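You operate a simulated robot arm through the tools that you are given. There is no shell and no other tool. Be economical: measure what you need, move in short steps, check, and stop when the job is done.

You are at the controls of a simulated robot arm. One attempt, no reset.

Task
Put things in order on the top of the wooden bench. At the end: the blue corner piece stands on top of the teal pad; the grey tube is on the green carton; one of the sachets from the top of the wooden bench is on top of the brown tall carton on the top of the wooden bench; the white jar stands where the blue corner piece stood; whatever was shut is shut again. Leave all else as you found it, and nothing knocked over.
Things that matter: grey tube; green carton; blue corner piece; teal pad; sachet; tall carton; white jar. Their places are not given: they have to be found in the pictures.

It is judged by the outcome, as a careful person would: the job done as asked, and still so three seconds after it is handed in. It fails if anything else is knocked over, pushed out of place, dropped, spilled or broken.

Robot
A 6-joint arm with a two-finger parallel gripper, fixed in place. Base frame: the origin is at the foot of the arm, x ahead of it, y to its left, z up; the work surface is at about z = 910. Readings come in mm, rad, newtons and seconds.
With the tool pointing down near the work surface it reaches from about 240 to 620 mm from the base axis. Its first joint turns from -1.152 to 1.152 rad. Payload 2.7 kg.
The tool frame sits at the grasp point between the pads (the TCP): z along the fingers, y along the line on which they close. The tips reach 23 mm beyond it. The gripper opens to 94 mm. The fingers are 38 mm wide and 10 mm thick; the gripper's body (54 by 96 mm) begins 39 mm behind the TCP.
Orientation is that of the tool frame in the base frame, as a unit quaternion [x, y, z, w]. With the fingers straight down and closing along the base's y, the tool's x points along the base's -x, its y along +y and its z along -z.

Tools
- The arm moves only by the tool arm_command. Its argument "increments" is a list of rows, each a list of 7 numbers: the shift along the tool's x, y, z in mm, then the turn, a rotation vector about the tool's x, y, z in rad, then the closure, from 0 (fully open) to 1 (shut). In form: [[dx, dy, dz, rx, ry, rz, grip], ...]. A call has 1 to 20 rows; each row is the pose to reach, as a shift and turn from the pose commanded when the call began, along the tool's axes at that moment. A row lasts 0.2 s, in which the tool goes at most 50 mm and 0.15 rad; a call with a longer step from one row to the next is refused whole, and so is a gripper value outside its range. A pose out of reach is approached as far as the arm can. The call stops where the force on the tool passes 40 N (or 10 N more than at its start, if that is more) or the arm is blocked; 0.2 s more then pass. The fingers move at their own pace (about 45 mm/s each) and stop on an object; they squeeze with about 26 N. The grip force told is the motor's: it shows also when the fingers shut on nothing. Time passes only in rows, and 0.2 s behind the last, so rows that repeat a pose let the fingers close. The reply holds the time, the measured pose of the TCP, the force on the tool along the base axes, the opening and the grip force, in the units named above and with some noise.
- Cameras (640 x 400 px; columns grow to the right, rows downward): "scene" is fixed at [84.2, -426.2, 1391.6]; the picture's right is [0.73, -0.68, 0.00], its down [-0.43, -0.47, -0.77] and it looks along [0.52, 0.56, -0.64] (base axes); focal length 264 px, centre (320, 200). "wrist" rides on the gripper at [-39, 0, -44] in the tool frame; the picture's right is [0.00, -1.00, 0.00], its down [0.97, 0.00, -0.24] and it looks along [0.24, 0.00, 0.97] (tool axes); focal length 218 px, centre (320, 200).
- grab_frame(camera): a new picture of that camera. It takes no simulated time.
- point_at(camera, pixels): for up to 12 pixels [column, row] of the newest picture of that camera ("zoom" is the newest enlarged one), the place [x, y, z] in the base frame of the surface seen there, good to about 2 mm, but the place of the scene camera against the robot may be out by one fixed shift of up to 18 mm in any direction. It takes no simulated time.
- enlarge(camera, box): a new picture of the part [left, top, right, bottom] of that camera's present view, enlarged. It takes no simulated time.
- sign_off(): hands the job in; it is judged then, once.

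Work in short steps. Measure before you move; look again where a grasp or a placing could have gone wrong, and mend it. You have 80 turns and 38 pictures in all, those below and enlarged ones among them. Open the gripper and draw the arm clear of the work before you hand the job in, unless the task says otherwise; then end with one line.

The tools are called as name(argument=value, ...) on one line, values as JSON. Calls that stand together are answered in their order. arm_command: Moves the arm, as the interface text tells. Its arguments: {"type":"object","properties":{"increments":{"type":"array"}},"required":["increments"]} The other tools are called the same way: grab_frame (camera) takes a picture; point_at (camera, pixels) gives the place of the surface under pixels of a picture; enlarge (camera, box) takes an enlarged picture of a part of a camera's view; sign_off () hands the job in.

At the start:

```text
time: 0.0
eef_pos: [338.8, -12.2, 1207.9]
ee_rot: [0.0, 1.0, 0.001, 0.001]
contact_force: [0.0, -0.8, 0.4]
grip_width: 93.7
finger_force: 0.1
```

scene: 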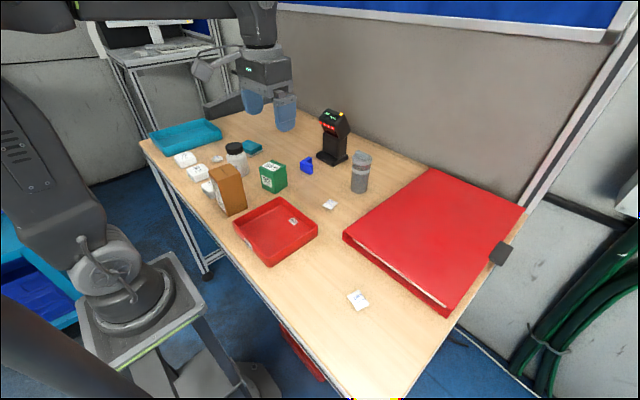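
wrist: 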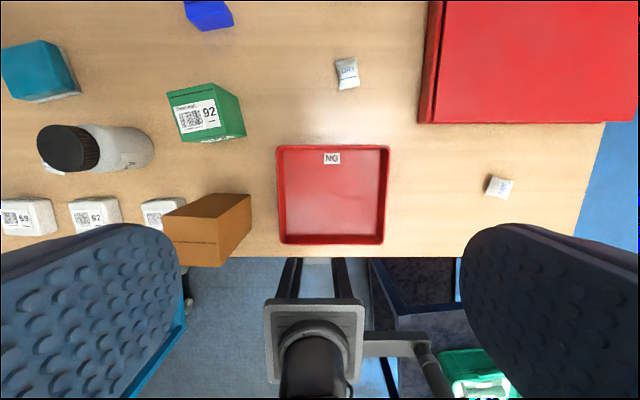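

I see the objects in the scene: teal pad near (252,147), jar (236,158), green carton (272,177), blue corner piece (306,165), grey tube (360,172), sachets (330,204), (357,300). I enlarge for detail.

enlarge(camera="scene", box=[140, 100, 396, 260])

point_at(camera="wrist", pixels=[[33, 65], [68, 145], [207, 97], [200, 15], [205, 210], [345, 72], [498, 187], [333, 195], [95, 212], [330, 158], [300, 100], [130, 148]])

```text
2.50 times, centred on (268, 180) of scene
```

zoom: 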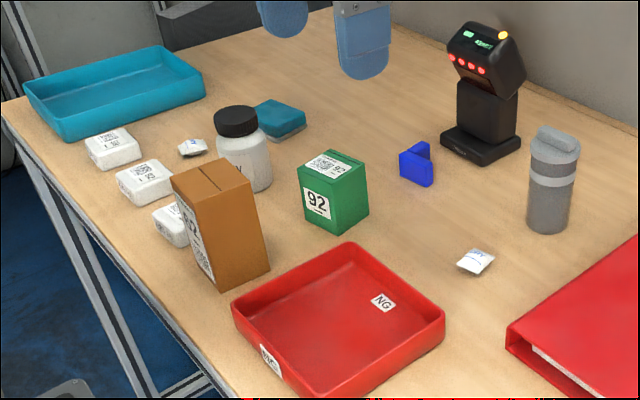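

```text
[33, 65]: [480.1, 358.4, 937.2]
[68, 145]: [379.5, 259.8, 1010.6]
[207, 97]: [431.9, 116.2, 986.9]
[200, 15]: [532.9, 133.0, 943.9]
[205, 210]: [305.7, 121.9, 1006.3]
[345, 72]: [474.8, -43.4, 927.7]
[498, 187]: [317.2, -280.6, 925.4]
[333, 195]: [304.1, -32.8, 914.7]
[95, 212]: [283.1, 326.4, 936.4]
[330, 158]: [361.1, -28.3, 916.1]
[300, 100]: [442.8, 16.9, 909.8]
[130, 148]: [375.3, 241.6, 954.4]
```

Now I measure features in the enlarged scene picture: corner piece (415,165), tube top (556,140), pad (275,115), sachets, and carton tops for comparing with wrist.

point_at(camera="zoom", pixels=[[237, 112], [210, 178], [333, 165], [476, 262], [192, 147], [281, 113], [400, 160], [431, 146], [430, 184], [556, 138], [549, 215], [552, 150]])

point_at(camera="wrist", pixels=[[168, 92], [214, 83], [239, 100], [183, 142], [245, 136], [2, 48], [47, 40], [78, 93], [34, 102], [183, 2], [231, 5], [233, 23]])

point_at(camera="wrist", pixels=[[165, 212], [212, 195], [250, 195], [217, 241], [163, 238], [220, 265], [251, 230], [338, 60], [355, 58], [340, 88], [358, 84], [190, 28]])

```text
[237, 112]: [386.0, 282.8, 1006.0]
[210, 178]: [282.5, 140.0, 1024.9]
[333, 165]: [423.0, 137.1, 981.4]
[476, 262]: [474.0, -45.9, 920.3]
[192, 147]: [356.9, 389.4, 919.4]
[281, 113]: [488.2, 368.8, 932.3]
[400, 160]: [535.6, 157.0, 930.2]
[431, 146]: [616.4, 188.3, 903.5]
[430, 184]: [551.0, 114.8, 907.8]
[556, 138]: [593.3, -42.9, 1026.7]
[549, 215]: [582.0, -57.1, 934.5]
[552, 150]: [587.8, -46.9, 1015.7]
```

```text
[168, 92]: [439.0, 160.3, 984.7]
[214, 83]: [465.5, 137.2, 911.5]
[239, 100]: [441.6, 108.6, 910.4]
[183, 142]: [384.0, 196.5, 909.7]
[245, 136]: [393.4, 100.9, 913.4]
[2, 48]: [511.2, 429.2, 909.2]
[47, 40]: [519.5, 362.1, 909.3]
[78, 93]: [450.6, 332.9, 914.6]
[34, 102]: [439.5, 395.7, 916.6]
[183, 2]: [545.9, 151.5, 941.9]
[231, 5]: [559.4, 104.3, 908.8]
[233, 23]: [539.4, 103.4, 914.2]
```

```text
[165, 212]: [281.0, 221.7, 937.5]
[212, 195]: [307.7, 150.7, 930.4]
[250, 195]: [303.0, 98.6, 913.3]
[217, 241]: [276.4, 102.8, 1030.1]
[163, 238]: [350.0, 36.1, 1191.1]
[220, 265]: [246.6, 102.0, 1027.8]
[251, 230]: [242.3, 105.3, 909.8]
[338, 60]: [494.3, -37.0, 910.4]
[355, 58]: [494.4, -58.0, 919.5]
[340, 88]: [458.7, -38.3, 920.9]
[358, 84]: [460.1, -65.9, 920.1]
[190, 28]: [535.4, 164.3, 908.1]
```

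Wrist and scene agree within ~15 mm. I move above the corner piece (~(540,130)) for a closer wrist look.

arm_command(increments=[[-40, 45, 0, 0, 0, 0, 0], [-75, 80, 20, 0, 0, 0, 0], [-110, 112, 40, 0, 0, 0, 0], [-140, 142, 60, 0, 0, 0, 0], [-140, 142, 60, 0, 0, 0, 0]])

grab_frame(camera="wrist")

```text
refused: row 1 steps farther than a row can; nothing moved
```

```text
34 pictures are left
```

wrist: 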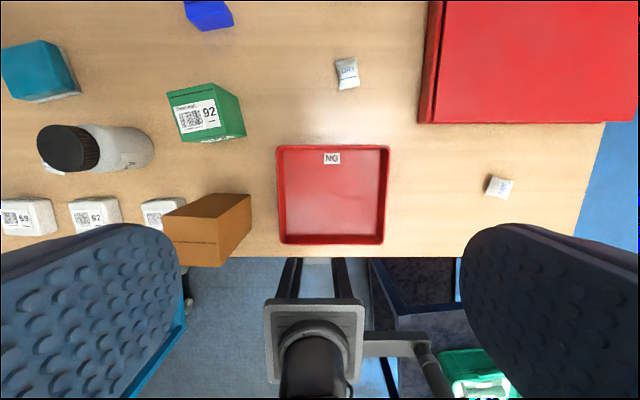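

The step was over the 50 mm limit (norm); I repeat with smaller steps.

arm_command(increments=[[-28, 28, 12, 0, 0, 0, 0], [-56, 56, 24, 0, 0, 0, 0], [-84, 85, 36, 0, 0, 0, 0], [-112, 114, 48, 0, 0, 0, 0], [-140, 142, 60, 0, 0, 0, 0], [-140, 142, 60, 0, 0, 0, 0]])

```text
time: 1.4
eef_pos: [479.8, 130.1, 1149.0]
ee_rot: [-0.001, 1.0, 0.001, 0.001]
contact_force: [-0.2, -0.2, 0.2]
grip_width: 94.1
finger_force: 0.1
```

Now in place at (480,130,1149); I take a wrist picture.

grab_frame(camera="wrist")

```text
33 pictures are left
```

wrist: 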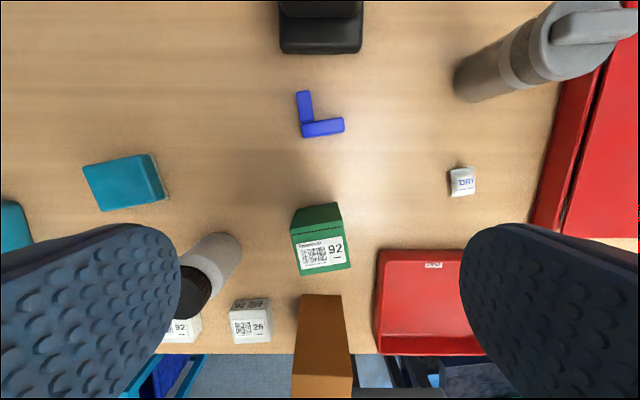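

The L piece shows arms (303,92)-(308,125) and (303,132)-(344,124). I measure it, the pad and the tube.

point_at(camera="wrist", pixels=[[298, 94], [309, 93], [305, 108], [303, 128], [342, 120], [343, 130], [325, 128], [304, 136], [314, 120], [86, 168], [150, 157], [163, 195]])

point_at(camera="wrist", pixels=[[101, 209], [125, 183], [456, 170], [473, 169], [454, 195], [475, 193], [463, 182], [535, 50], [590, 27], [480, 85], [297, 240], [342, 237]])

point_at(camera="wrist", pixels=[[350, 267], [299, 275], [325, 255], [194, 290], [228, 260], [457, 75], [475, 102], [555, 10], [635, 35], [555, 80], [305, 350], [340, 350]])

enlarge(camera="wrist", box=[260, 70, 388, 150])

```text
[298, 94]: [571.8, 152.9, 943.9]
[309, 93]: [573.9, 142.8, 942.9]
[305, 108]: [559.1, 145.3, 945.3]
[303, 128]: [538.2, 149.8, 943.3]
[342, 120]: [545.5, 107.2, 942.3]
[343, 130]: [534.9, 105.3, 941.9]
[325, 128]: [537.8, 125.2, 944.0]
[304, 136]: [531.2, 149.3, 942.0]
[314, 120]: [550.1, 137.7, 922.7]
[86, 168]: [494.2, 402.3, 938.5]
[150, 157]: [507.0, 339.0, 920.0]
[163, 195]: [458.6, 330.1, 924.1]
```

```text
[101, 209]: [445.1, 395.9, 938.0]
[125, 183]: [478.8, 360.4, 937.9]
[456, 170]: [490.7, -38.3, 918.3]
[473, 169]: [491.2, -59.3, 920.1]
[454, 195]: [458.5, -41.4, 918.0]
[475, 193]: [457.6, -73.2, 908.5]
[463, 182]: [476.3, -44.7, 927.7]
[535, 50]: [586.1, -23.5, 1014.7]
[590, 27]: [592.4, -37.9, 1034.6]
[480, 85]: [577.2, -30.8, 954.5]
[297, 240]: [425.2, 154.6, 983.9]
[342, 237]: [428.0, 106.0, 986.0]
```

```text
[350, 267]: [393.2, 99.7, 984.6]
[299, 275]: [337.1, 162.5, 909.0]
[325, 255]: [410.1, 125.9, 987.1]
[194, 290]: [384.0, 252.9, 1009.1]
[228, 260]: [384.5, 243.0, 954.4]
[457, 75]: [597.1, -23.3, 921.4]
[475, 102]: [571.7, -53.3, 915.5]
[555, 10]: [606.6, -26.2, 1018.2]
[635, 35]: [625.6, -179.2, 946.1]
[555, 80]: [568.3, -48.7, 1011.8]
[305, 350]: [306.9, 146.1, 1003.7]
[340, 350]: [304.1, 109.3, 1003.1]
```

```text
5.00 times, centred on (324, 110) of wrist
```

zoom: 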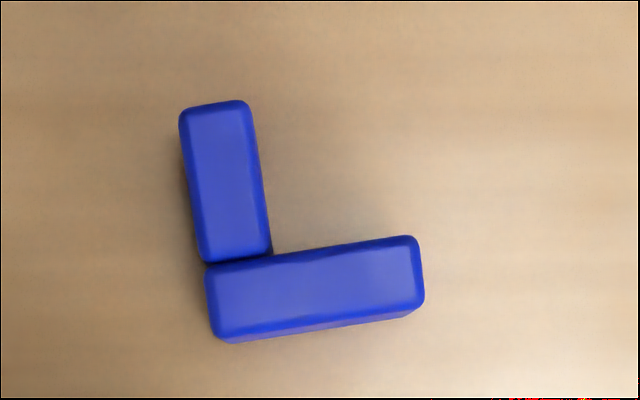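

The L has ~14 mm walls, turned ~0.135 rad, top z≈944; one wall centreline runs (534.5,150)→(540,105). I check the device's edges at (280-360,50) for clearance and look at the pad closely.

point_at(camera="wrist", pixels=[[283, 53], [358, 53], [320, 45], [284, 15], [357, 15], [320, 8]])

enlarge(camera="wrist", box=[60, 130, 220, 230])

```text
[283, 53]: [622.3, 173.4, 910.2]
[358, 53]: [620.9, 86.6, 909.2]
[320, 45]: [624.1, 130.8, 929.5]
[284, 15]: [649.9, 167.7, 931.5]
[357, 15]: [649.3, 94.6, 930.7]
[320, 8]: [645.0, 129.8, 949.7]
```

```text
4.00 times, centred on (140, 180) of wrist
```

zoom: 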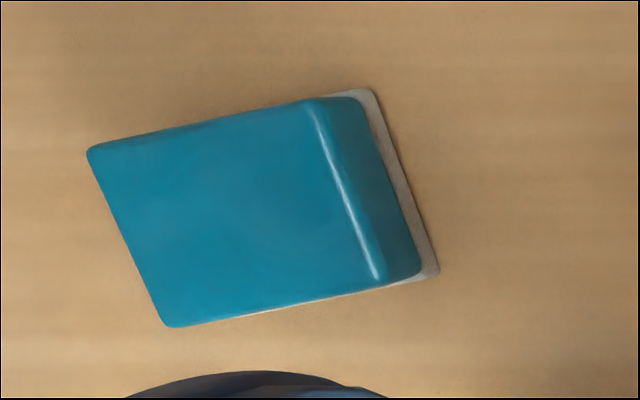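

I measure the pad's top corners in the zoom.

point_at(camera="zoom", pixels=[[96, 154], [306, 106], [372, 274], [172, 320], [235, 212], [432, 270], [370, 95]])

arm_command(increments=[[-12, 0, 0, 0, 0, 0.144, 0], [-24, 5, 0, 0, 0, 0.288, 0.1], [-36, 7, 0, 0, 0, 0.432, 0.2], [-48, 0, 0, 0, 0, 0.576, 0.3], [-60, -8, 0, 0, 0, 0.72, 0.4], [-60, -15, 0, 0, 0, 0.864, 0.5], [-60, -15, 0, 0, 0, 1.008, 0.5], [-60, -15, 0, 0, 0, 1.152, 0.5], [-60, -15, 0, 0, 0, 1.296, 0.5], [-60, -15, 0, 0, 0, 1.436, 0.5], [-60, -15, 0, 0, 0, 1.436, 0.5]])

```text
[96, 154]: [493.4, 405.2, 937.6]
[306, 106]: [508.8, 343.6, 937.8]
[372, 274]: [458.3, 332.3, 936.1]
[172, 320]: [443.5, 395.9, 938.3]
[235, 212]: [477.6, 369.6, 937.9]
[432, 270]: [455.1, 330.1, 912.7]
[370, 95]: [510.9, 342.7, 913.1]
```

```text
time: 3.8
eef_pos: [540.3, 114.5, 1150.6]
ee_rot: [0.658, 0.753, 0.002, 0.0]
contact_force: [0.0, 0.0, 0.4]
grip_width: 47.1
finger_force: 0.1
```

At (540,114.5) with the yaw set, opening 47. I descend to z≈1000 and look.

arm_command(increments=[[0, 0, 50, 0, 0, 0, 0.5], [0, 0, 100, 0, 0, 0, 0.5], [0, 0, 145, 0, 0, 0, 0.5], [0, 0, 145, 0, 0, 0, 0.5]])

grab_frame(camera="wrist")

```text
time: 4.8
eef_pos: [540.6, 112.3, 1005.2]
ee_rot: [0.658, 0.753, 0.002, 0.001]
contact_force: [-0.1, -0.1, -0.1]
grip_width: 46.9
finger_force: 0.0
```

```text
30 pictures are left
```

wrist: 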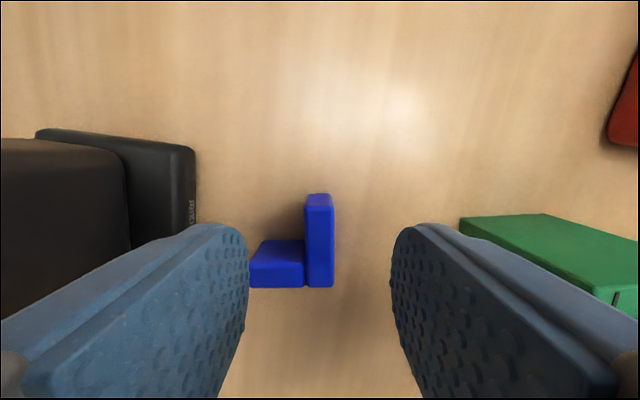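

The wall (305-333, 195-285) lies between the pads, with the other wall clear of the finger's edge. I descend and close.

arm_command(increments=[[2, 0, 35, 0, 0, 0, 0.5], [2, 0, 67, 0, 0, 0, 0.5], [2, 0, 67, 0, 0, 0, 0.7], [2, 0, 67, 0, 0, 0, 0.9], [2, 0, 67, 0, 0, 0, 1], [2, 0, 67, 0, 0, 0, 1], [2, 0, 67, 0, 0, 0, 1]])

```text
time: 6.4
eef_pos: [540.6, 115.9, 938.4]
ee_rot: [0.658, 0.753, 0.002, 0.001]
contact_force: [-0.3, 0.1, -1.4]
grip_width: 14.8
finger_force: 26.2
```

Gripped (14.8 mm). I lift 120 mm and carry it over the pad, turning 0.075 to match the pad.

arm_command(increments=[[0, 0, -40, 0, 0, 0, 1], [0, 0, -80, 0, 0, 0, 1], [0, 0, -120, 0, 0, 0, 1], [41, -7.5, -120, 0, 0, -0.012, 1], [82, -15, -120, 0, 0, -0.025, 1], [123, -22.5, -120, 0, 0, -0.037, 1], [164, -30, -120, 0, 0, -0.05, 1], [205, -37.5, -120, 0, 0, -0.062, 1], [246, -45, -120, 0, 0, -0.075, 1], [246, -45, -120, 0, 0, -0.075, 1], [246, -45, -120, 0, 0, -0.075, 1]])

grab_frame(camera="wrist")

```text
time: 8.8
eef_pos: [459.0, 355.5, 1058.9]
ee_rot: [0.629, 0.777, 0.002, 0.001]
contact_force: [0.0, 0.7, -0.1]
grip_width: 14.8
finger_force: 25.9
```

```text
29 pictures are left
```

wrist: 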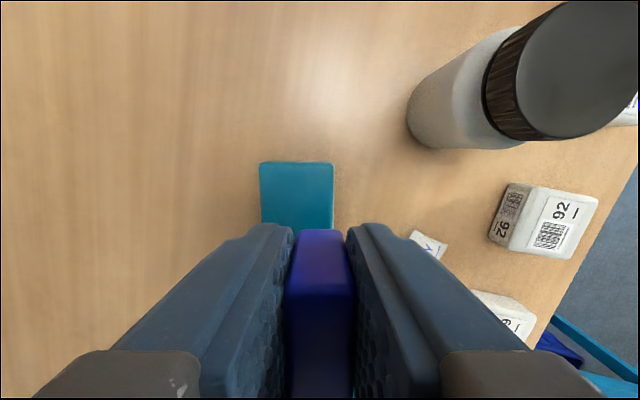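

Pad edges (260–333, row 163) line up with the grip. I check the pad's corner places from here.

point_at(camera="wrist", pixels=[[264, 167], [329, 167], [264, 215], [332, 215], [430, 243]])

```text
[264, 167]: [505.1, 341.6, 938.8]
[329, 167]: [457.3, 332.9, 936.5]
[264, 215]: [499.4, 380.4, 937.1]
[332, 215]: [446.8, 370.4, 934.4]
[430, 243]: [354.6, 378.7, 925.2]
```

Shift by (+4,-2) and descend to just above the pad top (TCP ≈ 968).

arm_command(increments=[[-2.8, 3.5, 30, 0, 0, 0, 1], [-2.8, 3.5, 60, 0, 0, 0, 1], [-2.8, 3.5, 85, 0, 0, 0, 1], [-2.8, 3.5, 90, 0, 0, 0, 1], [-2.8, 3.5, 90, 0, 0, 0, 1]])

```text
time: 10.0
eef_pos: [463.8, 351.1, 967.0]
ee_rot: [0.629, 0.777, 0.002, 0.0]
contact_force: [0.0, -0.3, 0.4]
grip_width: 15.1
finger_force: 25.8
```

At z 967 with no contact; I creep down 1 mm per row.

arm_command(increments=[[1, 0, 1, 0, 0, 0, 1], [2, 0, 2, 0, 0, 0, 1], [2, 0, 2, 0, 0, 0, 1]])

```text
time: 10.8
eef_pos: [465.0, 354.7, 965.6]
ee_rot: [0.629, 0.777, 0.002, 0.0]
contact_force: [-0.2, 0.1, -0.3]
grip_width: 14.7
finger_force: 25.9
```

arm_command(increments=[[0, 0, 1, 0, 0, 0, 1], [0, 0, 2, 0, 0, 0, 1], [0, 0, 2, 0, 0, 0, 1]])

```text
time: 11.6
eef_pos: [464.0, 354.0, 964.6]
ee_rot: [0.629, 0.777, 0.003, 0.001]
contact_force: [2.0, -0.5, 7.2]
grip_width: 14.7
finger_force: 25.8
```

Contact (7 N): the piece sits on the pad. I open partway and rise.

arm_command(increments=[[0, 0, 0, 0, 0, 0, 0.8], [0, 0, 0, 0, 0, 0, 0.6], [0, 0, 0, 0, 0, 0, 0.6], [0, 0, -40, 0, 0, 0, 0.6], [0, 0, -80, 0, 0, 0, 0.6], [0, 0, -120, 0, 0, 0, 0.6], [-40, 0, -150, 0, 0, 0, 0.6], [-40, 0, -150, 0, 0, 0, 0.6]])

grab_frame(camera="wrist")

```text
time: 13.4
eef_pos: [473.7, 311.1, 1111.3]
ee_rot: [0.629, 0.777, 0.0, 0.001]
contact_force: [0.7, 0.4, -0.6]
grip_width: 37.6
finger_force: 0.0
```

```text
28 pictures are left
```

wrist: 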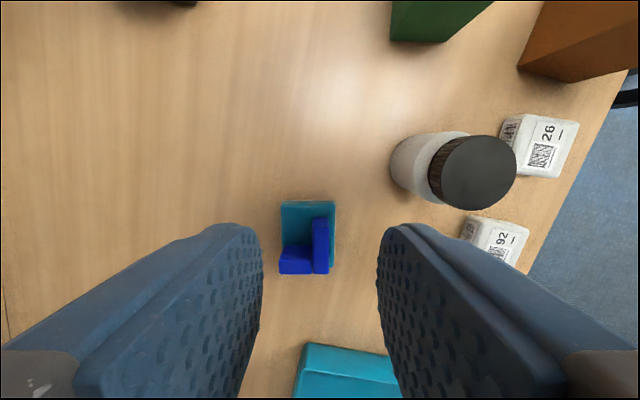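

The L stands on the pad (280–335, 200–275). I now measure the jar: lid (430–515, 135–208), and its neighbours.

point_at(camera="wrist", pixels=[[478, 172], [447, 172], [512, 172], [478, 140], [478, 205], [395, 170], [420, 140], [420, 190], [516, 118], [470, 220], [300, 255], [322, 225]])

enlarge(camera="wrist", box=[256, 100, 544, 280])

```text
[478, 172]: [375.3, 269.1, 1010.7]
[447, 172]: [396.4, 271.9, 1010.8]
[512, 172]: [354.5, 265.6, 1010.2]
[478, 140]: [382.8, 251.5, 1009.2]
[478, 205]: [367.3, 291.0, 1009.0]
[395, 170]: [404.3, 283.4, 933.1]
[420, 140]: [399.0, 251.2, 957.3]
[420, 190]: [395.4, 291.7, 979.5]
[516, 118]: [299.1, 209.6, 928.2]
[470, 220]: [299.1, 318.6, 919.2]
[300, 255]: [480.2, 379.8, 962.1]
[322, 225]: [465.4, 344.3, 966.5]
```

```text
2.22 times, centred on (400, 190) of wrist
```

zoom: 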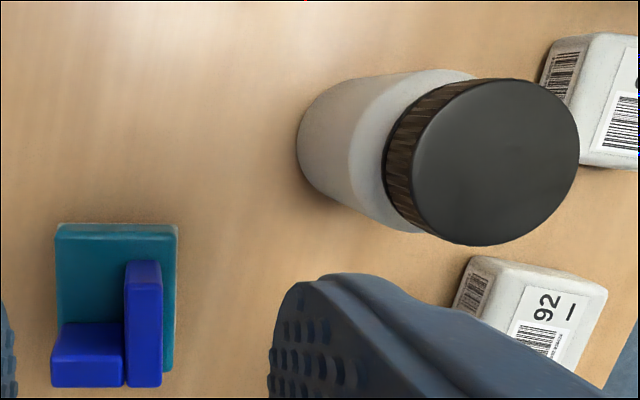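

The jar: lid centre ≈ (375.5,270), lid Ø≈43, top 1010. I check with the scene camera the L and the device's head overhang before choosing the jar grip direction.

enlarge(camera="scene", box=[220, 90, 380, 190])

```text
4.00 times, centred on (300, 140) of scene
```

zoom: 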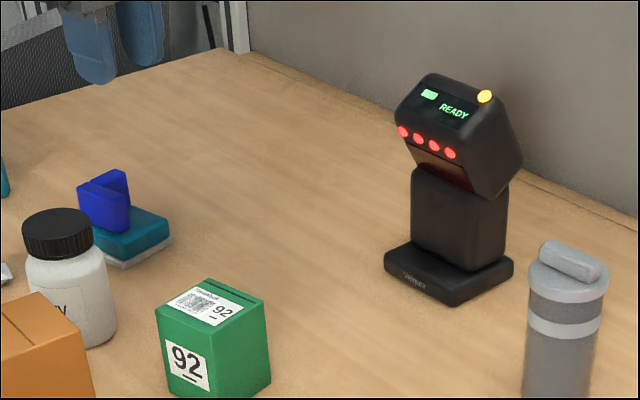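

I measure the device's head front edge, the L on the pad, the tube, and the jar here.

point_at(camera="zoom", pixels=[[402, 132], [450, 153], [425, 85], [388, 262], [455, 300], [435, 215], [105, 240], [165, 238], [110, 215], [568, 262], [535, 275], [605, 280]])

```text
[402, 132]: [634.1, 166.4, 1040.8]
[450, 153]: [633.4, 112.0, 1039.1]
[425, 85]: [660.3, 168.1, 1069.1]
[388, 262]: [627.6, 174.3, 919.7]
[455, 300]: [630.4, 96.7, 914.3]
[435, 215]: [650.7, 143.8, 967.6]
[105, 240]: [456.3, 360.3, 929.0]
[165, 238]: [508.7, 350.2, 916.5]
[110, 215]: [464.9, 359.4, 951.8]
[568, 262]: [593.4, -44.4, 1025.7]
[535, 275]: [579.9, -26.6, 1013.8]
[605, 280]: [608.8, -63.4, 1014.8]
```

Head front edge is at x≈630, so current yaw is safe. I move over the jar (376,270.5) fully open, staying at z 1111.

arm_command(increments=[[-6, -35, 0, 0, 0, 0, 0.3], [-13, -70, 0, 0, 0, 0, 0], [-19.4, -104, 0, 0, 0, 0, 0], [-19.4, -104, 0, 0, 0, 0, 0], [-19.4, -104, 40, 0, 0, 0, 0], [-19.4, -104, 40, 0, 0, 0, 0]])

grab_frame(camera="wrist")

```text
time: 14.8
eef_pos: [373.8, 273.8, 1072.3]
ee_rot: [0.629, 0.777, 0.003, 0.0]
contact_force: [1.1, 0.3, 0.8]
grip_width: 93.7
finger_force: 0.1
```

```text
25 pictures are left
```

wrist: 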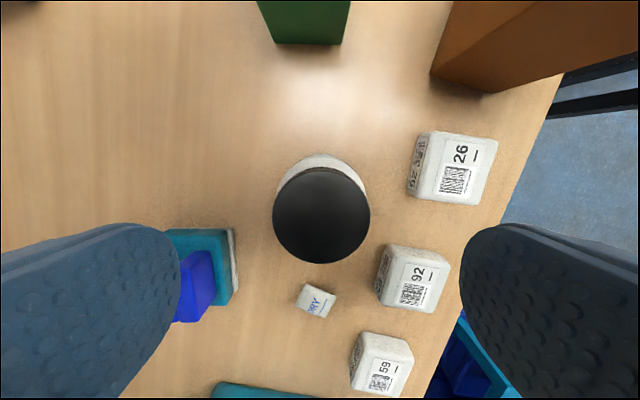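

The lid centre appears at (321,215), about 4 mm off along tool x; I correct it and descend to z 976, then close on the body.

arm_command(increments=[[-4, 0, 40, 0, 0, 0, 0], [-4, 0, 75, 0, 0, 0, 0], [-4, 0, 96, 0, 0, 0, 0], [-4, 0, 96, 0, 0, 0, 0]])

arm_command(increments=[[0, 0, 0, 0, 0, 0, 0.3], [0, 0, 0, 0, 0, 0, 0.6], [0, 0, 0, 0, 0, 0, 0.7], [0, 0, 0, 0, 0, 0, 0.7], [0, 0, 0, 0, 0, 0, 0.7]])

```text
time: 15.8
eef_pos: [376.3, 269.8, 974.5]
ee_rot: [0.63, 0.777, 0.002, 0.0]
contact_force: [-0.8, 0.4, 0.1]
grip_width: 94.3
finger_force: 0.0
```

```text
time: 17.0
eef_pos: [375.6, 269.6, 974.2]
ee_rot: [0.629, 0.777, 0.002, 0.0]
contact_force: [-0.6, -0.4, 0.4]
grip_width: 58.8
finger_force: 26.4
```

Gripped (58.8 mm). I lift 100 mm and carry the jar over (552,131).

arm_command(increments=[[0, 0, -35, 0, 0, 0, 0.8], [0, 0, -70, 0, 0, 0, 0.8], [0, 0, -105, 0, 0, 0, 0.8], [-29, 24, -105, 0, 0, 0, 0.8], [-58, 48, -105, 0, 0, 0, 0.8], [-87, 72, -105, 0, 0, 0, 0.8], [-116, 96, -105, 0, 0, 0, 0.8], [-145, 120, -105, 0, 0, 0, 0.8], [-172.2, 143.7, -105, 0, 0, 0, 0.8], [-172.2, 143.7, -105, 0, 0, 0, 0.8], [-172.2, 143.7, -105, 0, 0, 0, 0.8]])

```text
time: 19.4
eef_pos: [555.2, 133.8, 1080.3]
ee_rot: [0.63, 0.777, 0.002, 0.0]
contact_force: [-0.2, -0.4, -1.4]
grip_width: 58.9
finger_force: 25.9
```

Over the spot; I lower to about 2 mm above, then creep.

arm_command(increments=[[-1.6, -2, 40, 0, 0, 0, 0.8], [-1.6, -2, 80, 0, 0, 0, 0.8], [-1.6, -2, 100, 0, 0, 0, 0.8], [-1.6, -2, 103, 0, 0, 0, 0.8], [-1.6, -2, 104, 0, 0, 0, 0.8], [-1.6, -2, 105, 0, 0, 0, 0.8], [-1.6, -2, 105, 0, 0, 0, 0.8]])

```text
time: 21.0
eef_pos: [551.6, 130.9, 975.9]
ee_rot: [0.63, 0.777, 0.002, 0.001]
contact_force: [-0.1, 0.4, -1.6]
grip_width: 58.9
finger_force: 26.0
```

arm_command(increments=[[0, 0, 1, 0, 0, 0, 0.8], [0, 0, 2, 0, 0, 0, 0.8], [0, 0, 2, 0, 0, 0, 0.8]])

```text
time: 21.8
eef_pos: [551.1, 131.2, 973.1]
ee_rot: [0.63, 0.777, 0.002, 0.001]
contact_force: [-1.1, 0.1, 1.5]
grip_width: 59.1
finger_force: 26.4
```

Contact is starting; I go 0.7 mm more, then open slowly and rise.

arm_command(increments=[[0, 0, 0.7, 0, 0, 0, 0.8], [0, 0, 0.7, 0, 0, 0, 0.8]])

arm_command(increments=[[0, 0, 0, 0, 0, 0, 0.3], [0, 0, 0, 0, 0, 0, 0.2], [0, 0, 0, 0, 0, 0, 0.15], [0, 0, -40, 0, 0, 0, 0.15], [0, 0, -80, 0, 0, 0, 0.15], [0, 0, -120, 0, 0, 0, 0.15], [0, 0, -160, 0, 0, 0, 0.15], [0, 0, -160, 0, 0, 0, 0.15]])

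grab_frame(camera="wrist")

```text
time: 22.4
eef_pos: [550.4, 131.0, 974.7]
ee_rot: [0.629, 0.777, 0.003, 0.001]
contact_force: [1.7, -1.8, 4.9]
grip_width: 59.1
finger_force: 25.6
```

```text
time: 24.2
eef_pos: [551.2, 131.5, 1134.9]
ee_rot: [0.629, 0.777, 0.001, 0.0]
contact_force: [-0.2, -0.6, 0.1]
grip_width: 79.9
finger_force: 0.1
```

```text
24 pictures are left
```

wrist: 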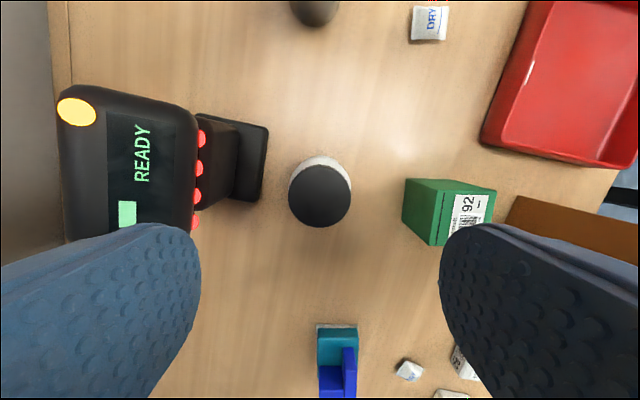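

Jar stands upright at the spot. Next I move toward the grey tube (seen at top, ~(588,-45)) for measuring.

arm_command(increments=[[-48, -7, -5, 0, 0, 0, 0], [-96, -14, -15, 0, 0, 0, 0], [-144, -21, -25, 0, 0, 0, 0], [-144, -21, -25, 0, 0, 0, 0]])

grab_frame(camera="wrist")

```text
time: 25.2
eef_pos: [560.4, -14.8, 1160.5]
ee_rot: [0.629, 0.777, 0.002, 0.0]
contact_force: [0.1, -0.5, -0.4]
grip_width: 94.0
finger_force: 0.1
```

```text
23 pictures are left
```

wrist: 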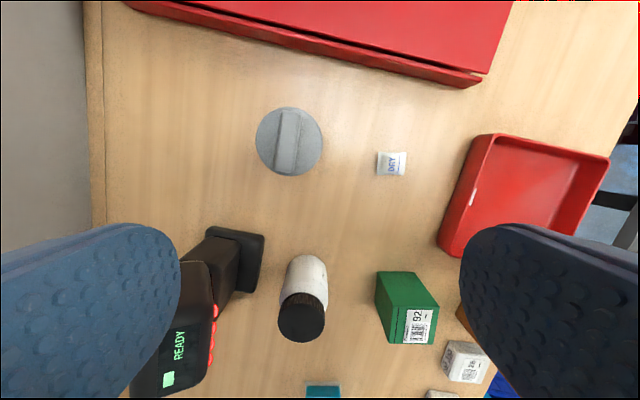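

The tube is seen from straight above at (289,141). I measure it, the sachet (391,163), carton top and jar.

point_at(camera="wrist", pixels=[[290, 140], [258, 142], [321, 142], [289, 109], [289, 174], [270, 130], [391, 163], [379, 155], [405, 156], [379, 173], [403, 174]])

enlarge(camera="wrist", box=[240, 90, 432, 210])

```text
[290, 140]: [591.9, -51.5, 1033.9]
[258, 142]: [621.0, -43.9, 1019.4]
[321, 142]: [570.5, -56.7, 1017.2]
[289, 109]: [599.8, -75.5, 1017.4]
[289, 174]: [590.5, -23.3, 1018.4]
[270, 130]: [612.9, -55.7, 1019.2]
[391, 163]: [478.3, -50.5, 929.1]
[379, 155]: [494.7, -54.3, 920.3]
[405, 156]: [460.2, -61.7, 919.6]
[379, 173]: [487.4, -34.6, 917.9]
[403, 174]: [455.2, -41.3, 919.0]
```

```text
3.33 times, centred on (336, 150) of wrist
```

zoom: 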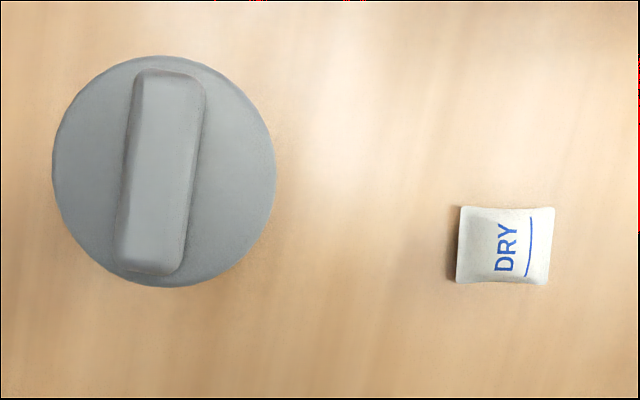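

Tube centre ≈ (595,-49.5), lid top 1019, handle top 1034, Ø≈52. I move over it and partway down.

arm_command(increments=[[-20, 13, 20, 0, 0, 0, 0], [-41.1, 26.6, 45, 0, 0, 0, 0], [-41.1, 26.6, 70, 0, 0, 0, 0], [-41.1, 26.6, 70, 0, 0, 0, 0]])

grab_frame(camera="wrist")

```text
time: 26.2
eef_pos: [593.2, -50.2, 1088.0]
ee_rot: [0.629, 0.777, 0.002, 0.0]
contact_force: [-1.1, -0.1, 0.1]
grip_width: 94.4
finger_force: 0.1
```

```text
21 pictures are left
```

wrist: 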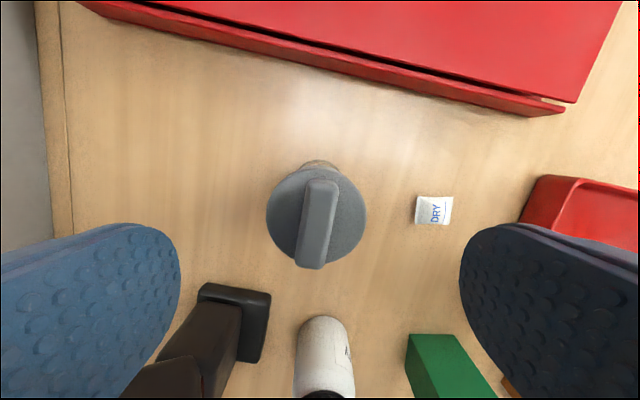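

Centred within ~2 mm. I descend to z 999 and close.

arm_command(increments=[[0, 1, 40, 0, 0, 0, 0], [0, 1, 75, 0, 0, 0, 0], [0, 1, 89, 0, 0, 0, 0], [0, 1, 89, 0, 0, 0, 0.3], [0, 1, 89, 0, 0, 0, 0.6], [0, 1, 89, 0, 0, 0, 0.8], [0, 1, 89, 0, 0, 0, 0.8], [0, 1, 89, 0, 0, 0, 0.8]])

```text
time: 28.0
eef_pos: [597.2, -51.3, 1000.5]
ee_rot: [0.63, 0.777, 0.002, 0.001]
contact_force: [1.0, -0.6, -0.6]
grip_width: 53.0
finger_force: 26.1
```

Gripped (53 mm). I lift and carry it inward to (420,195), high, so that the carton is in the wrist view for measuring.

arm_command(increments=[[0, 0, -40, 0, 0, 0, 0.9], [0, 0, -80, 0, 0, 0, 0.9], [28, -12, -105, 0, 0, 0, 0.9], [60, -26, -130, 0, 0, 0, 0.9], [96, -42, -140, 0, 0, 0, 0.9], [133, -58, -140, 0, 0, 0, 0.9], [170, -75, -140, 0, 0, 0, 0.9], [207, -91, -140, 0, 0, 0, 0.9], [244, -107, -140, 0, 0, 0, 0.9], [277, -122, -140, 0, 0, 0, 0.9], [277, -122, -140, 0, 0, 0, 0.9]])

grab_frame(camera="wrist")

```text
time: 30.4
eef_pos: [417.2, 197.1, 1142.1]
ee_rot: [0.63, 0.777, 0.001, 0.001]
contact_force: [-0.1, -0.6, -0.7]
grip_width: 53.1
finger_force: 26.3
```

```text
20 pictures are left
```

wrist: 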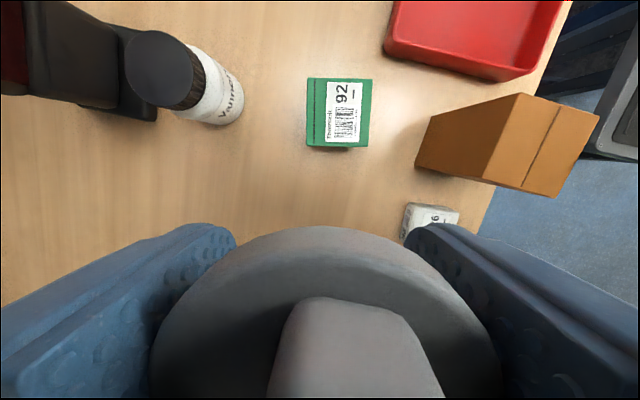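

The carton top is fully visible at (307–372, 78–147) and the brown carton's top at right. I measure both.

point_at(camera="wrist", pixels=[[309, 81], [370, 82], [310, 144], [366, 145], [339, 112], [521, 97], [596, 118], [496, 182], [552, 194], [545, 145], [525, 140], [570, 165]])

```text
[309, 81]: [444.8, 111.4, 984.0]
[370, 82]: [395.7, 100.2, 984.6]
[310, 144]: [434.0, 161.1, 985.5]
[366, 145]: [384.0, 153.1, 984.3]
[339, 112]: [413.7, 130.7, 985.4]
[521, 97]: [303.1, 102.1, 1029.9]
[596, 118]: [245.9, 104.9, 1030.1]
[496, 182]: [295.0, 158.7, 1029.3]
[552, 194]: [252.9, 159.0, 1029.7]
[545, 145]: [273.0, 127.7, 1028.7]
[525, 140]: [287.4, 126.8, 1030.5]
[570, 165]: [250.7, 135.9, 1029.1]
```

Carton centre ≈ (414.5,131), top 985. I move over it and lower to z≈1085 (about 10 mm above contact).

arm_command(increments=[[-32, -8, 0, 0, 0, 0, 0.9], [-64.1, -16.4, 0, 0, 0, 0, 0.9], [-64.1, -16.4, 0, 0, 0, 0, 0.9], [-64.1, -16.4, 30, 0, 0, 0, 0.9], [-64.1, -16.4, 56, 0, 0, 0, 0.9], [-64.1, -16.4, 56, 0, 0, 0, 0.9]])

enlarge(camera="scene", box=[200, 100, 360, 200])

```text
time: 31.8
eef_pos: [414.5, 129.8, 1086.5]
ee_rot: [0.629, 0.777, 0.002, 0.001]
contact_force: [-0.6, 0.0, 0.2]
grip_width: 52.3
finger_force: 26.1
```

```text
4.00 times, centred on (280, 150) of scene
```

zoom: 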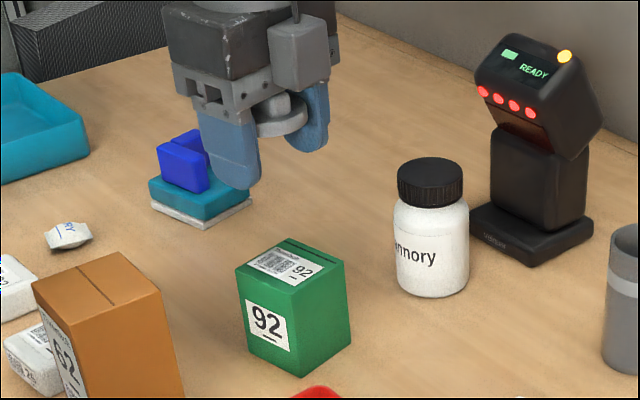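

The fingers hold only the tube's lid; the grey body is still standing at its place on the right. I look closely at both before deciding.

enlarge(camera="scene", box=[240, 110, 304, 150])

enlarge(camera="scene", box=[320, 140, 400, 210])

```text
10.00 times, centred on (272, 130) of scene
```

zoom: 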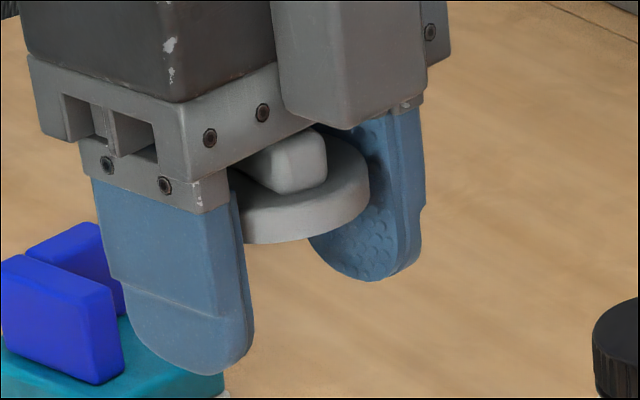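

```text
5.71 times, centred on (360, 175) of scene
```

zoom: 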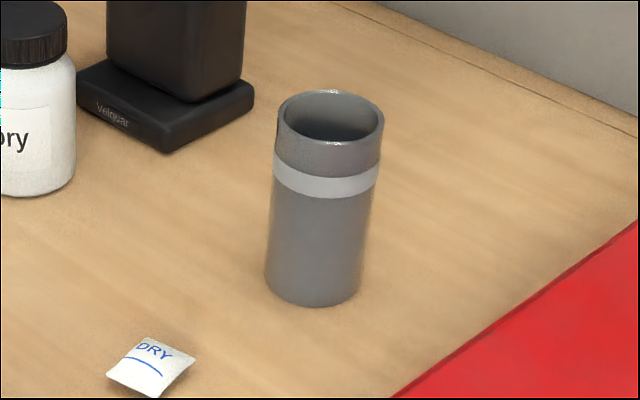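

The lid is a loose disc (~16 mm thick, handle on top) and the body is an open cup with its rim near z≈1003. I'll set the lid back on the cup exactly by reversing my moves, then re-grip it with the tips so it can be put down on the bench. First I return above the cup.

point_at(camera="zoom", pixels=[[330, 92], [330, 142], [280, 118], [382, 118], [330, 190], [318, 300], [330, 120]])

arm_command(increments=[[0, 0, -40, 0, 0, 0, 0.9], [-35, 23, -50, 0, 0, 0, 0.9], [-71, 46, -50, 0, 0, 0, 0.9], [-107, 69, -50, 0, 0, 0, 0.9], [-143, 92, -50, 0, 0, 0, 0.9], [-178, 115, -30, 0, 0, 0, 0.9], [-212.9, 138.4, 0, 0, 0, 0, 0.9], [-212.9, 138.4, 40, 0, 0, 0, 0.9], [-212.9, 138.4, 65, 0, 0, 0, 0.9], [-212.9, 138.4, 65, 0, 0, 0, 0.9]])

```text
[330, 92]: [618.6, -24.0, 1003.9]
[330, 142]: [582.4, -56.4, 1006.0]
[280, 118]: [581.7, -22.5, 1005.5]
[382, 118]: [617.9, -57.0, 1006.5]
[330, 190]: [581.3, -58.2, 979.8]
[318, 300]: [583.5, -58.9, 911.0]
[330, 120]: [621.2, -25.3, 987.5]
```

```text
refused: row 7 steps farther than a row can; nothing moved
```

Rim at ≈1005. One step was too long; I repeat with a gentler path.

arm_command(increments=[[0, 0, -40, 0, 0, 0, 0.9], [-35, 23, -50, 0, 0, 0, 0.9], [-71, 46, -50, 0, 0, 0, 0.9], [-107, 69, -50, 0, 0, 0, 0.9], [-143, 92, -50, 0, 0, 0, 0.9], [-178, 115, -35, 0, 0, 0, 0.9], [-212.9, 138.4, -15, 0, 0, 0, 0.9], [-212.9, 138.4, 25, 0, 0, 0, 0.9], [-212.9, 138.4, 60, 0, 0, 0, 0.9], [-212.9, 138.4, 60, 0, 0, 0, 0.9]])

enlarge(camera="scene", box=[312, 115, 408, 205])

```text
time: 34.0
eef_pos: [595.2, -47.8, 1021.9]
ee_rot: [0.629, 0.777, 0.001, -0.001]
contact_force: [-0.2, 0.1, -0.3]
grip_width: 52.7
finger_force: 26.3
```

```text
4.44 times, centred on (360, 160) of scene
```

zoom: 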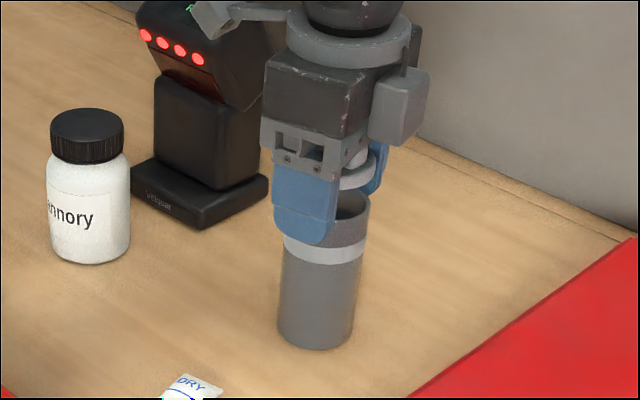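

Lid is right above the cup, the finger tips already straddle the rim without force. I creep down to the original height.

arm_command(increments=[[0, 0, 8, 0, 0, 0, 0.9], [0, 0, 16, 0, 0, 0, 0.9], [0, 0, 20, 0, 0, 0, 0.9], [0, 0, 22, 0, 0, 0, 0.9], [0, 0, 23, 0, 0, 0, 0.9], [0, 0, 23.5, 0, 0, 0, 0.9], [0, 0, 24, 0, 0, 0, 0.9]])

```text
time: 35.6
eef_pos: [597.1, -48.8, 999.4]
ee_rot: [0.63, 0.777, 0.001, 0.001]
contact_force: [0.7, 0.3, 0.7]
grip_width: 52.6
finger_force: 25.9
```

Lid back on the rim. I open, rise 29 mm so the tips reach only the lid disc (z≈1006–1019), and re-grip.

arm_command(increments=[[0, 0, 0.5, 0, 0, 0, 0.9], [0, 0, 0.5, 0, 0, 0, 0.35], [0, 0, 0.5, 0, 0, 0, 0.3], [0, 0, 0.5, 0, 0, 0, 0.3], [0, 0, -15, 0, 0, 0, 0.3], [0, 0, -29, 0, 0, 0, 0.3], [0, 0, -29, 0, 0, 0, 0.3]])

enlarge(camera="scene", box=[320, 120, 400, 200])

```text
time: 37.2
eef_pos: [597.5, -49.3, 1031.4]
ee_rot: [0.63, 0.777, 0.001, 0.001]
contact_force: [-1.3, -0.3, 0.6]
grip_width: 65.8
finger_force: 0.1
```

```text
5.00 times, centred on (360, 160) of scene
```

zoom: 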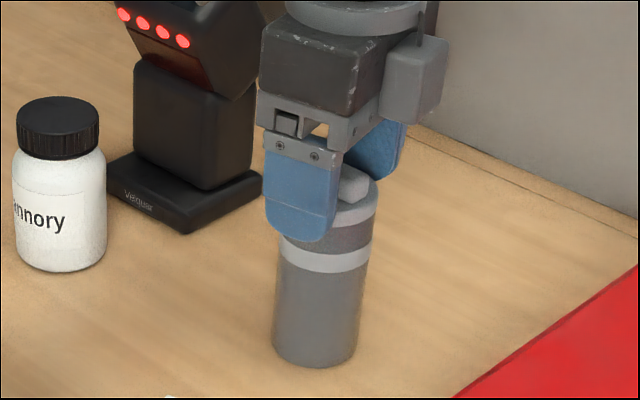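

The lid sits on the cup and the tips are at lid-disc height. I close, lift 60 mm, and carry the lid toward the free bench spot (490,35).

arm_command(increments=[[0, 0, 0, 0, 0, 0, 0.6], [0, 0, 0, 0, 0, 0, 0.8], [0, 0, 0, 0, 0, 0, 0.8], [0, 0, 0, 0, 0, 0, 0.8], [0, 0, -15, 0, 0, 0, 0.8], [0, 0, -40, 0, 0, 0, 0.8], [26, -22, -60, 0, 0, 0, 0.8], [52, -44, -60, 0, 0, 0, 0.8], [78, -65, -60, 0, 0, 0, 0.8], [104.4, -87.2, -60, 0, 0, 0, 0.8], [104.4, -87.2, -60, 0, 0, 0, 0.8]])

grab_frame(camera="scene")

```text
time: 39.6
eef_pos: [485.9, 34.7, 1091.1]
ee_rot: [0.629, 0.777, 0.002, 0.001]
contact_force: [0.6, 0.3, 0.3]
grip_width: 52.3
finger_force: 26.6
```

```text
14 pictures are left
```

scene: 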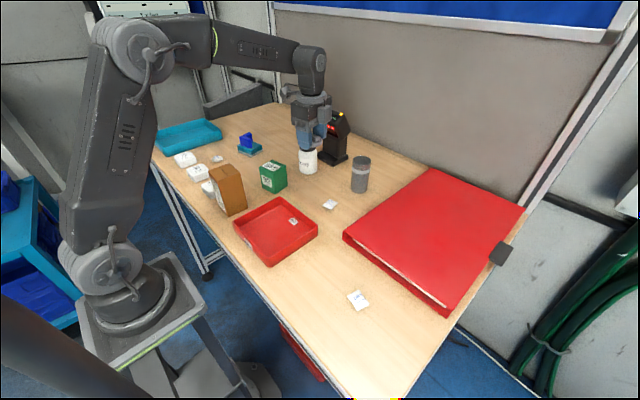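

The cup stands open at its place, lid in hand at (488,35). I descend to near the bench and creep to contact.

arm_command(increments=[[0, 0, 45, 0, 0, 0, 0.8], [0, 0, 90, 0, 0, 0, 0.8], [0, 0, 130, 0, 0, 0, 0.8], [0, 0, 146, 0, 0, 0, 0.8], [0, 0, 149, 0, 0, 0, 0.8], [0, 0, 151, 0, 0, 0, 0.8], [0, 0, 151, 0, 0, 0, 0.8]])

```text
time: 41.2
eef_pos: [488.8, 35.6, 939.9]
ee_rot: [0.63, 0.777, 0.002, 0.0]
contact_force: [0.3, -0.8, -0.1]
grip_width: 52.2
finger_force: 25.6
```

arm_command(increments=[[0, 0, 1, 0, 0, 0, 0.8], [0, 0, 2, 0, 0, 0, 0.8], [0, 0, 2.5, 0, 0, 0, 0.8]])

```text
time: 42.0
eef_pos: [488.3, 36.1, 936.4]
ee_rot: [0.63, 0.777, 0.001, 0.0]
contact_force: [-0.2, 0.0, -0.1]
grip_width: 52.5
finger_force: 26.1
```

Still no contact; 1.5 mm more.

arm_command(increments=[[0, 0, 0.8, 0, 0, 0, 0.8], [0, 0, 1.5, 0, 0, 0, 0.8], [0, 0, 1.5, 0, 0, 0, 0.8]])

```text
time: 42.8
eef_pos: [487.8, 34.4, 934.2]
ee_rot: [0.629, 0.777, 0.002, 0.001]
contact_force: [0.5, 0.9, -0.5]
grip_width: 52.6
finger_force: 26.3
```

arm_command(increments=[[0, 0, 0.5, 0, 0, 0, 0.8], [0, 0, 1, 0, 0, 0, 0.8], [0, 0, 1, 0, 0, 0, 0.8]])

```text
time: 43.6
eef_pos: [487.6, 34.2, 933.6]
ee_rot: [0.629, 0.777, 0.002, 0.001]
contact_force: [-0.3, -0.4, -1.2]
grip_width: 52.5
finger_force: 26.2
```

arm_command(increments=[[0, 0, 0.5, 0, 0, 0, 0.8], [0, 0, 1, 0, 0, 0, 0.8], [0, 0, 1, 0, 0, 0, 0.8]])

```text
time: 44.4
eef_pos: [488.7, 33.9, 933.6]
ee_rot: [0.63, 0.777, 0.002, 0.001]
contact_force: [-10.2, -1.2, 16.5]
grip_width: 52.6
finger_force: 26.3
```

Contact. I ease 0.5 mm, open, and rise 130 mm, then move back above the cup (reverse of the carrying shift).

arm_command(increments=[[0, 0, -0.6, 0, 0, 0, 0.8], [0, 0, -0.6, 0, 0, 0, 0.3], [0, 0, -0.6, 0, 0, 0, 0.1], [0, 0, -0.6, 0, 0, 0, 0], [0, 0, -40, 0, 0, 0, 0], [0, 0, -85, 0, 0, 0, 0], [0, 0, -130, 0, 0, 0, 0], [-26, 22, -130, 0, 0, 0, 0], [-52, 44, -130, 0, 0, 0, 0], [-78, 65, -130, 0, 0, 0, 0], [-104.4, 87.2, -130, 0, 0, 0, 0], [-104.4, 87.2, -130, 0, 0, 0, 0]])

grab_frame(camera="wrist")

```text
time: 47.0
eef_pos: [595.1, -48.4, 1061.8]
ee_rot: [0.629, 0.777, 0.001, 0.0]
contact_force: [-0.7, 0.2, 0.6]
grip_width: 94.1
finger_force: 0.1
```

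```text
13 pictures are left
```

wrist: 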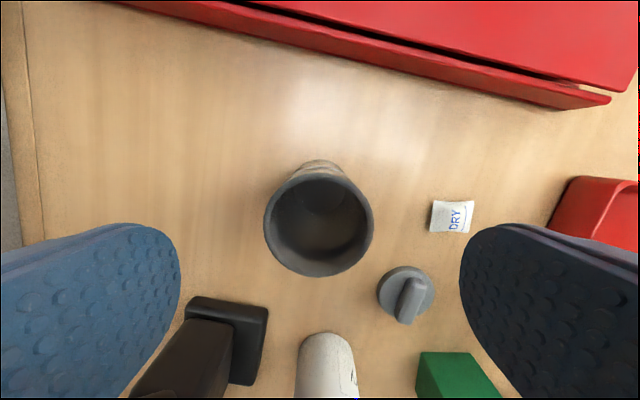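

Cup is empty and open at (319,222); lid stands flat at (406,295). I measure both.

point_at(camera="wrist", pixels=[[266, 222], [371, 222], [319, 174], [319, 274], [318, 168], [390, 285], [425, 295], [412, 297], [405, 268], [395, 315]])

```text
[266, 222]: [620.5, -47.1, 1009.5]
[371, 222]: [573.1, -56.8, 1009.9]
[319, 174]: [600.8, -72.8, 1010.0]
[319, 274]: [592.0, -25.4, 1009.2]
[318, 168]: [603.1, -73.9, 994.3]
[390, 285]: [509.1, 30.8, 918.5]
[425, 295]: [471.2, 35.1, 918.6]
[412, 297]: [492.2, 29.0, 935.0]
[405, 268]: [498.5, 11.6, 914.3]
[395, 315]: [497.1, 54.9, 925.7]
```

Rim is at 1009.5, centre (596.6,-50). I descend to z 976 and close on the cup body.

arm_command(increments=[[-1, 0, 40, 0, 0, 0, 0], [-1, 0, 75, 0, 0, 0, 0], [-1, 0, 86, 0, 0, 0, 0], [-1, 0, 86, 0, 0, 0, 0.3], [-1, 0, 86, 0, 0, 0, 0.6], [-1, 0, 86, 0, 0, 0, 0.85], [-1, 0, 86, 0, 0, 0, 0.85], [-1, 0, 86, 0, 0, 0, 0.85]])

```text
time: 48.8
eef_pos: [597.3, -49.1, 974.6]
ee_rot: [0.629, 0.777, 0.001, 0.001]
contact_force: [-0.2, 0.2, 0.4]
grip_width: 49.8
finger_force: 25.7
```

Gripped (49.8 mm). I lift 110 mm and carry to the green carton, holding above it.

arm_command(increments=[[0, 0, -30, 0, 0, 0, 0.85], [0, 0, -70, 0, 0, 0, 0.85], [0, 0, -110, 0, 0, 0, 0.85], [36, -23, -110, 0, 0, 0, 0.85], [72, -46, -110, 0, 0, 0, 0.85], [108, -69, -110, 0, 0, 0, 0.85], [144, -92, -110, 0, 0, 0, 0.85], [180, -115.5, -110, 0, 0, 0, 0.85], [215, -138.5, -110, 0, 0, 0, 0.85], [215, -138.5, -110, 0, 0, 0, 0.85], [215, -138.5, -90, 0, 0, 0, 0.85], [215, -138.5, -90, 0, 0, 0, 0.85]])

enlarge(camera="scene", box=[216, 100, 344, 210])

```text
time: 51.4
eef_pos: [415.2, 132.3, 1065.8]
ee_rot: [0.629, 0.777, 0.002, 0.0]
contact_force: [0.4, -0.5, -0.8]
grip_width: 47.6
finger_force: 26.3
```

```text
3.64 times, centred on (280, 155) of scene
```

zoom: 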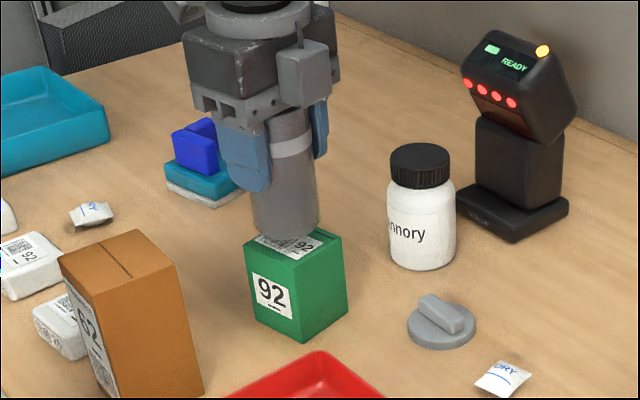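

The grip reading dropped 49.8→47.6, so I look closer to see whether the cup slipped or tilted.

enlarge(camera="scene", box=[260, 115, 324, 195])

arm_command(increments=[[0, 0, 0, 0, 0, 0, 0.85]])

```text
5.00 times, centred on (292, 155) of scene
```

zoom: 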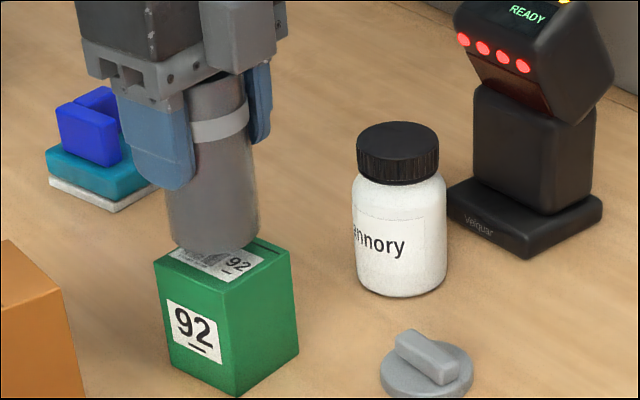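

```text
time: 51.8
eef_pos: [415.9, 132.6, 1066.9]
ee_rot: [0.629, 0.777, 0.001, 0.001]
contact_force: [0.2, -0.4, 0.8]
grip_width: 47.7
finger_force: 26.3
```

The band looks slanted: the cup has pivoted about the finger axis. I take a wrist picture to measure the rim's tilt.

grab_frame(camera="wrist")

```text
10 pictures are left
```

wrist: 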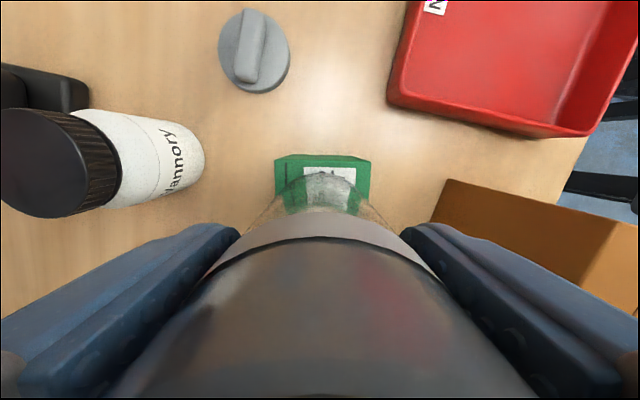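

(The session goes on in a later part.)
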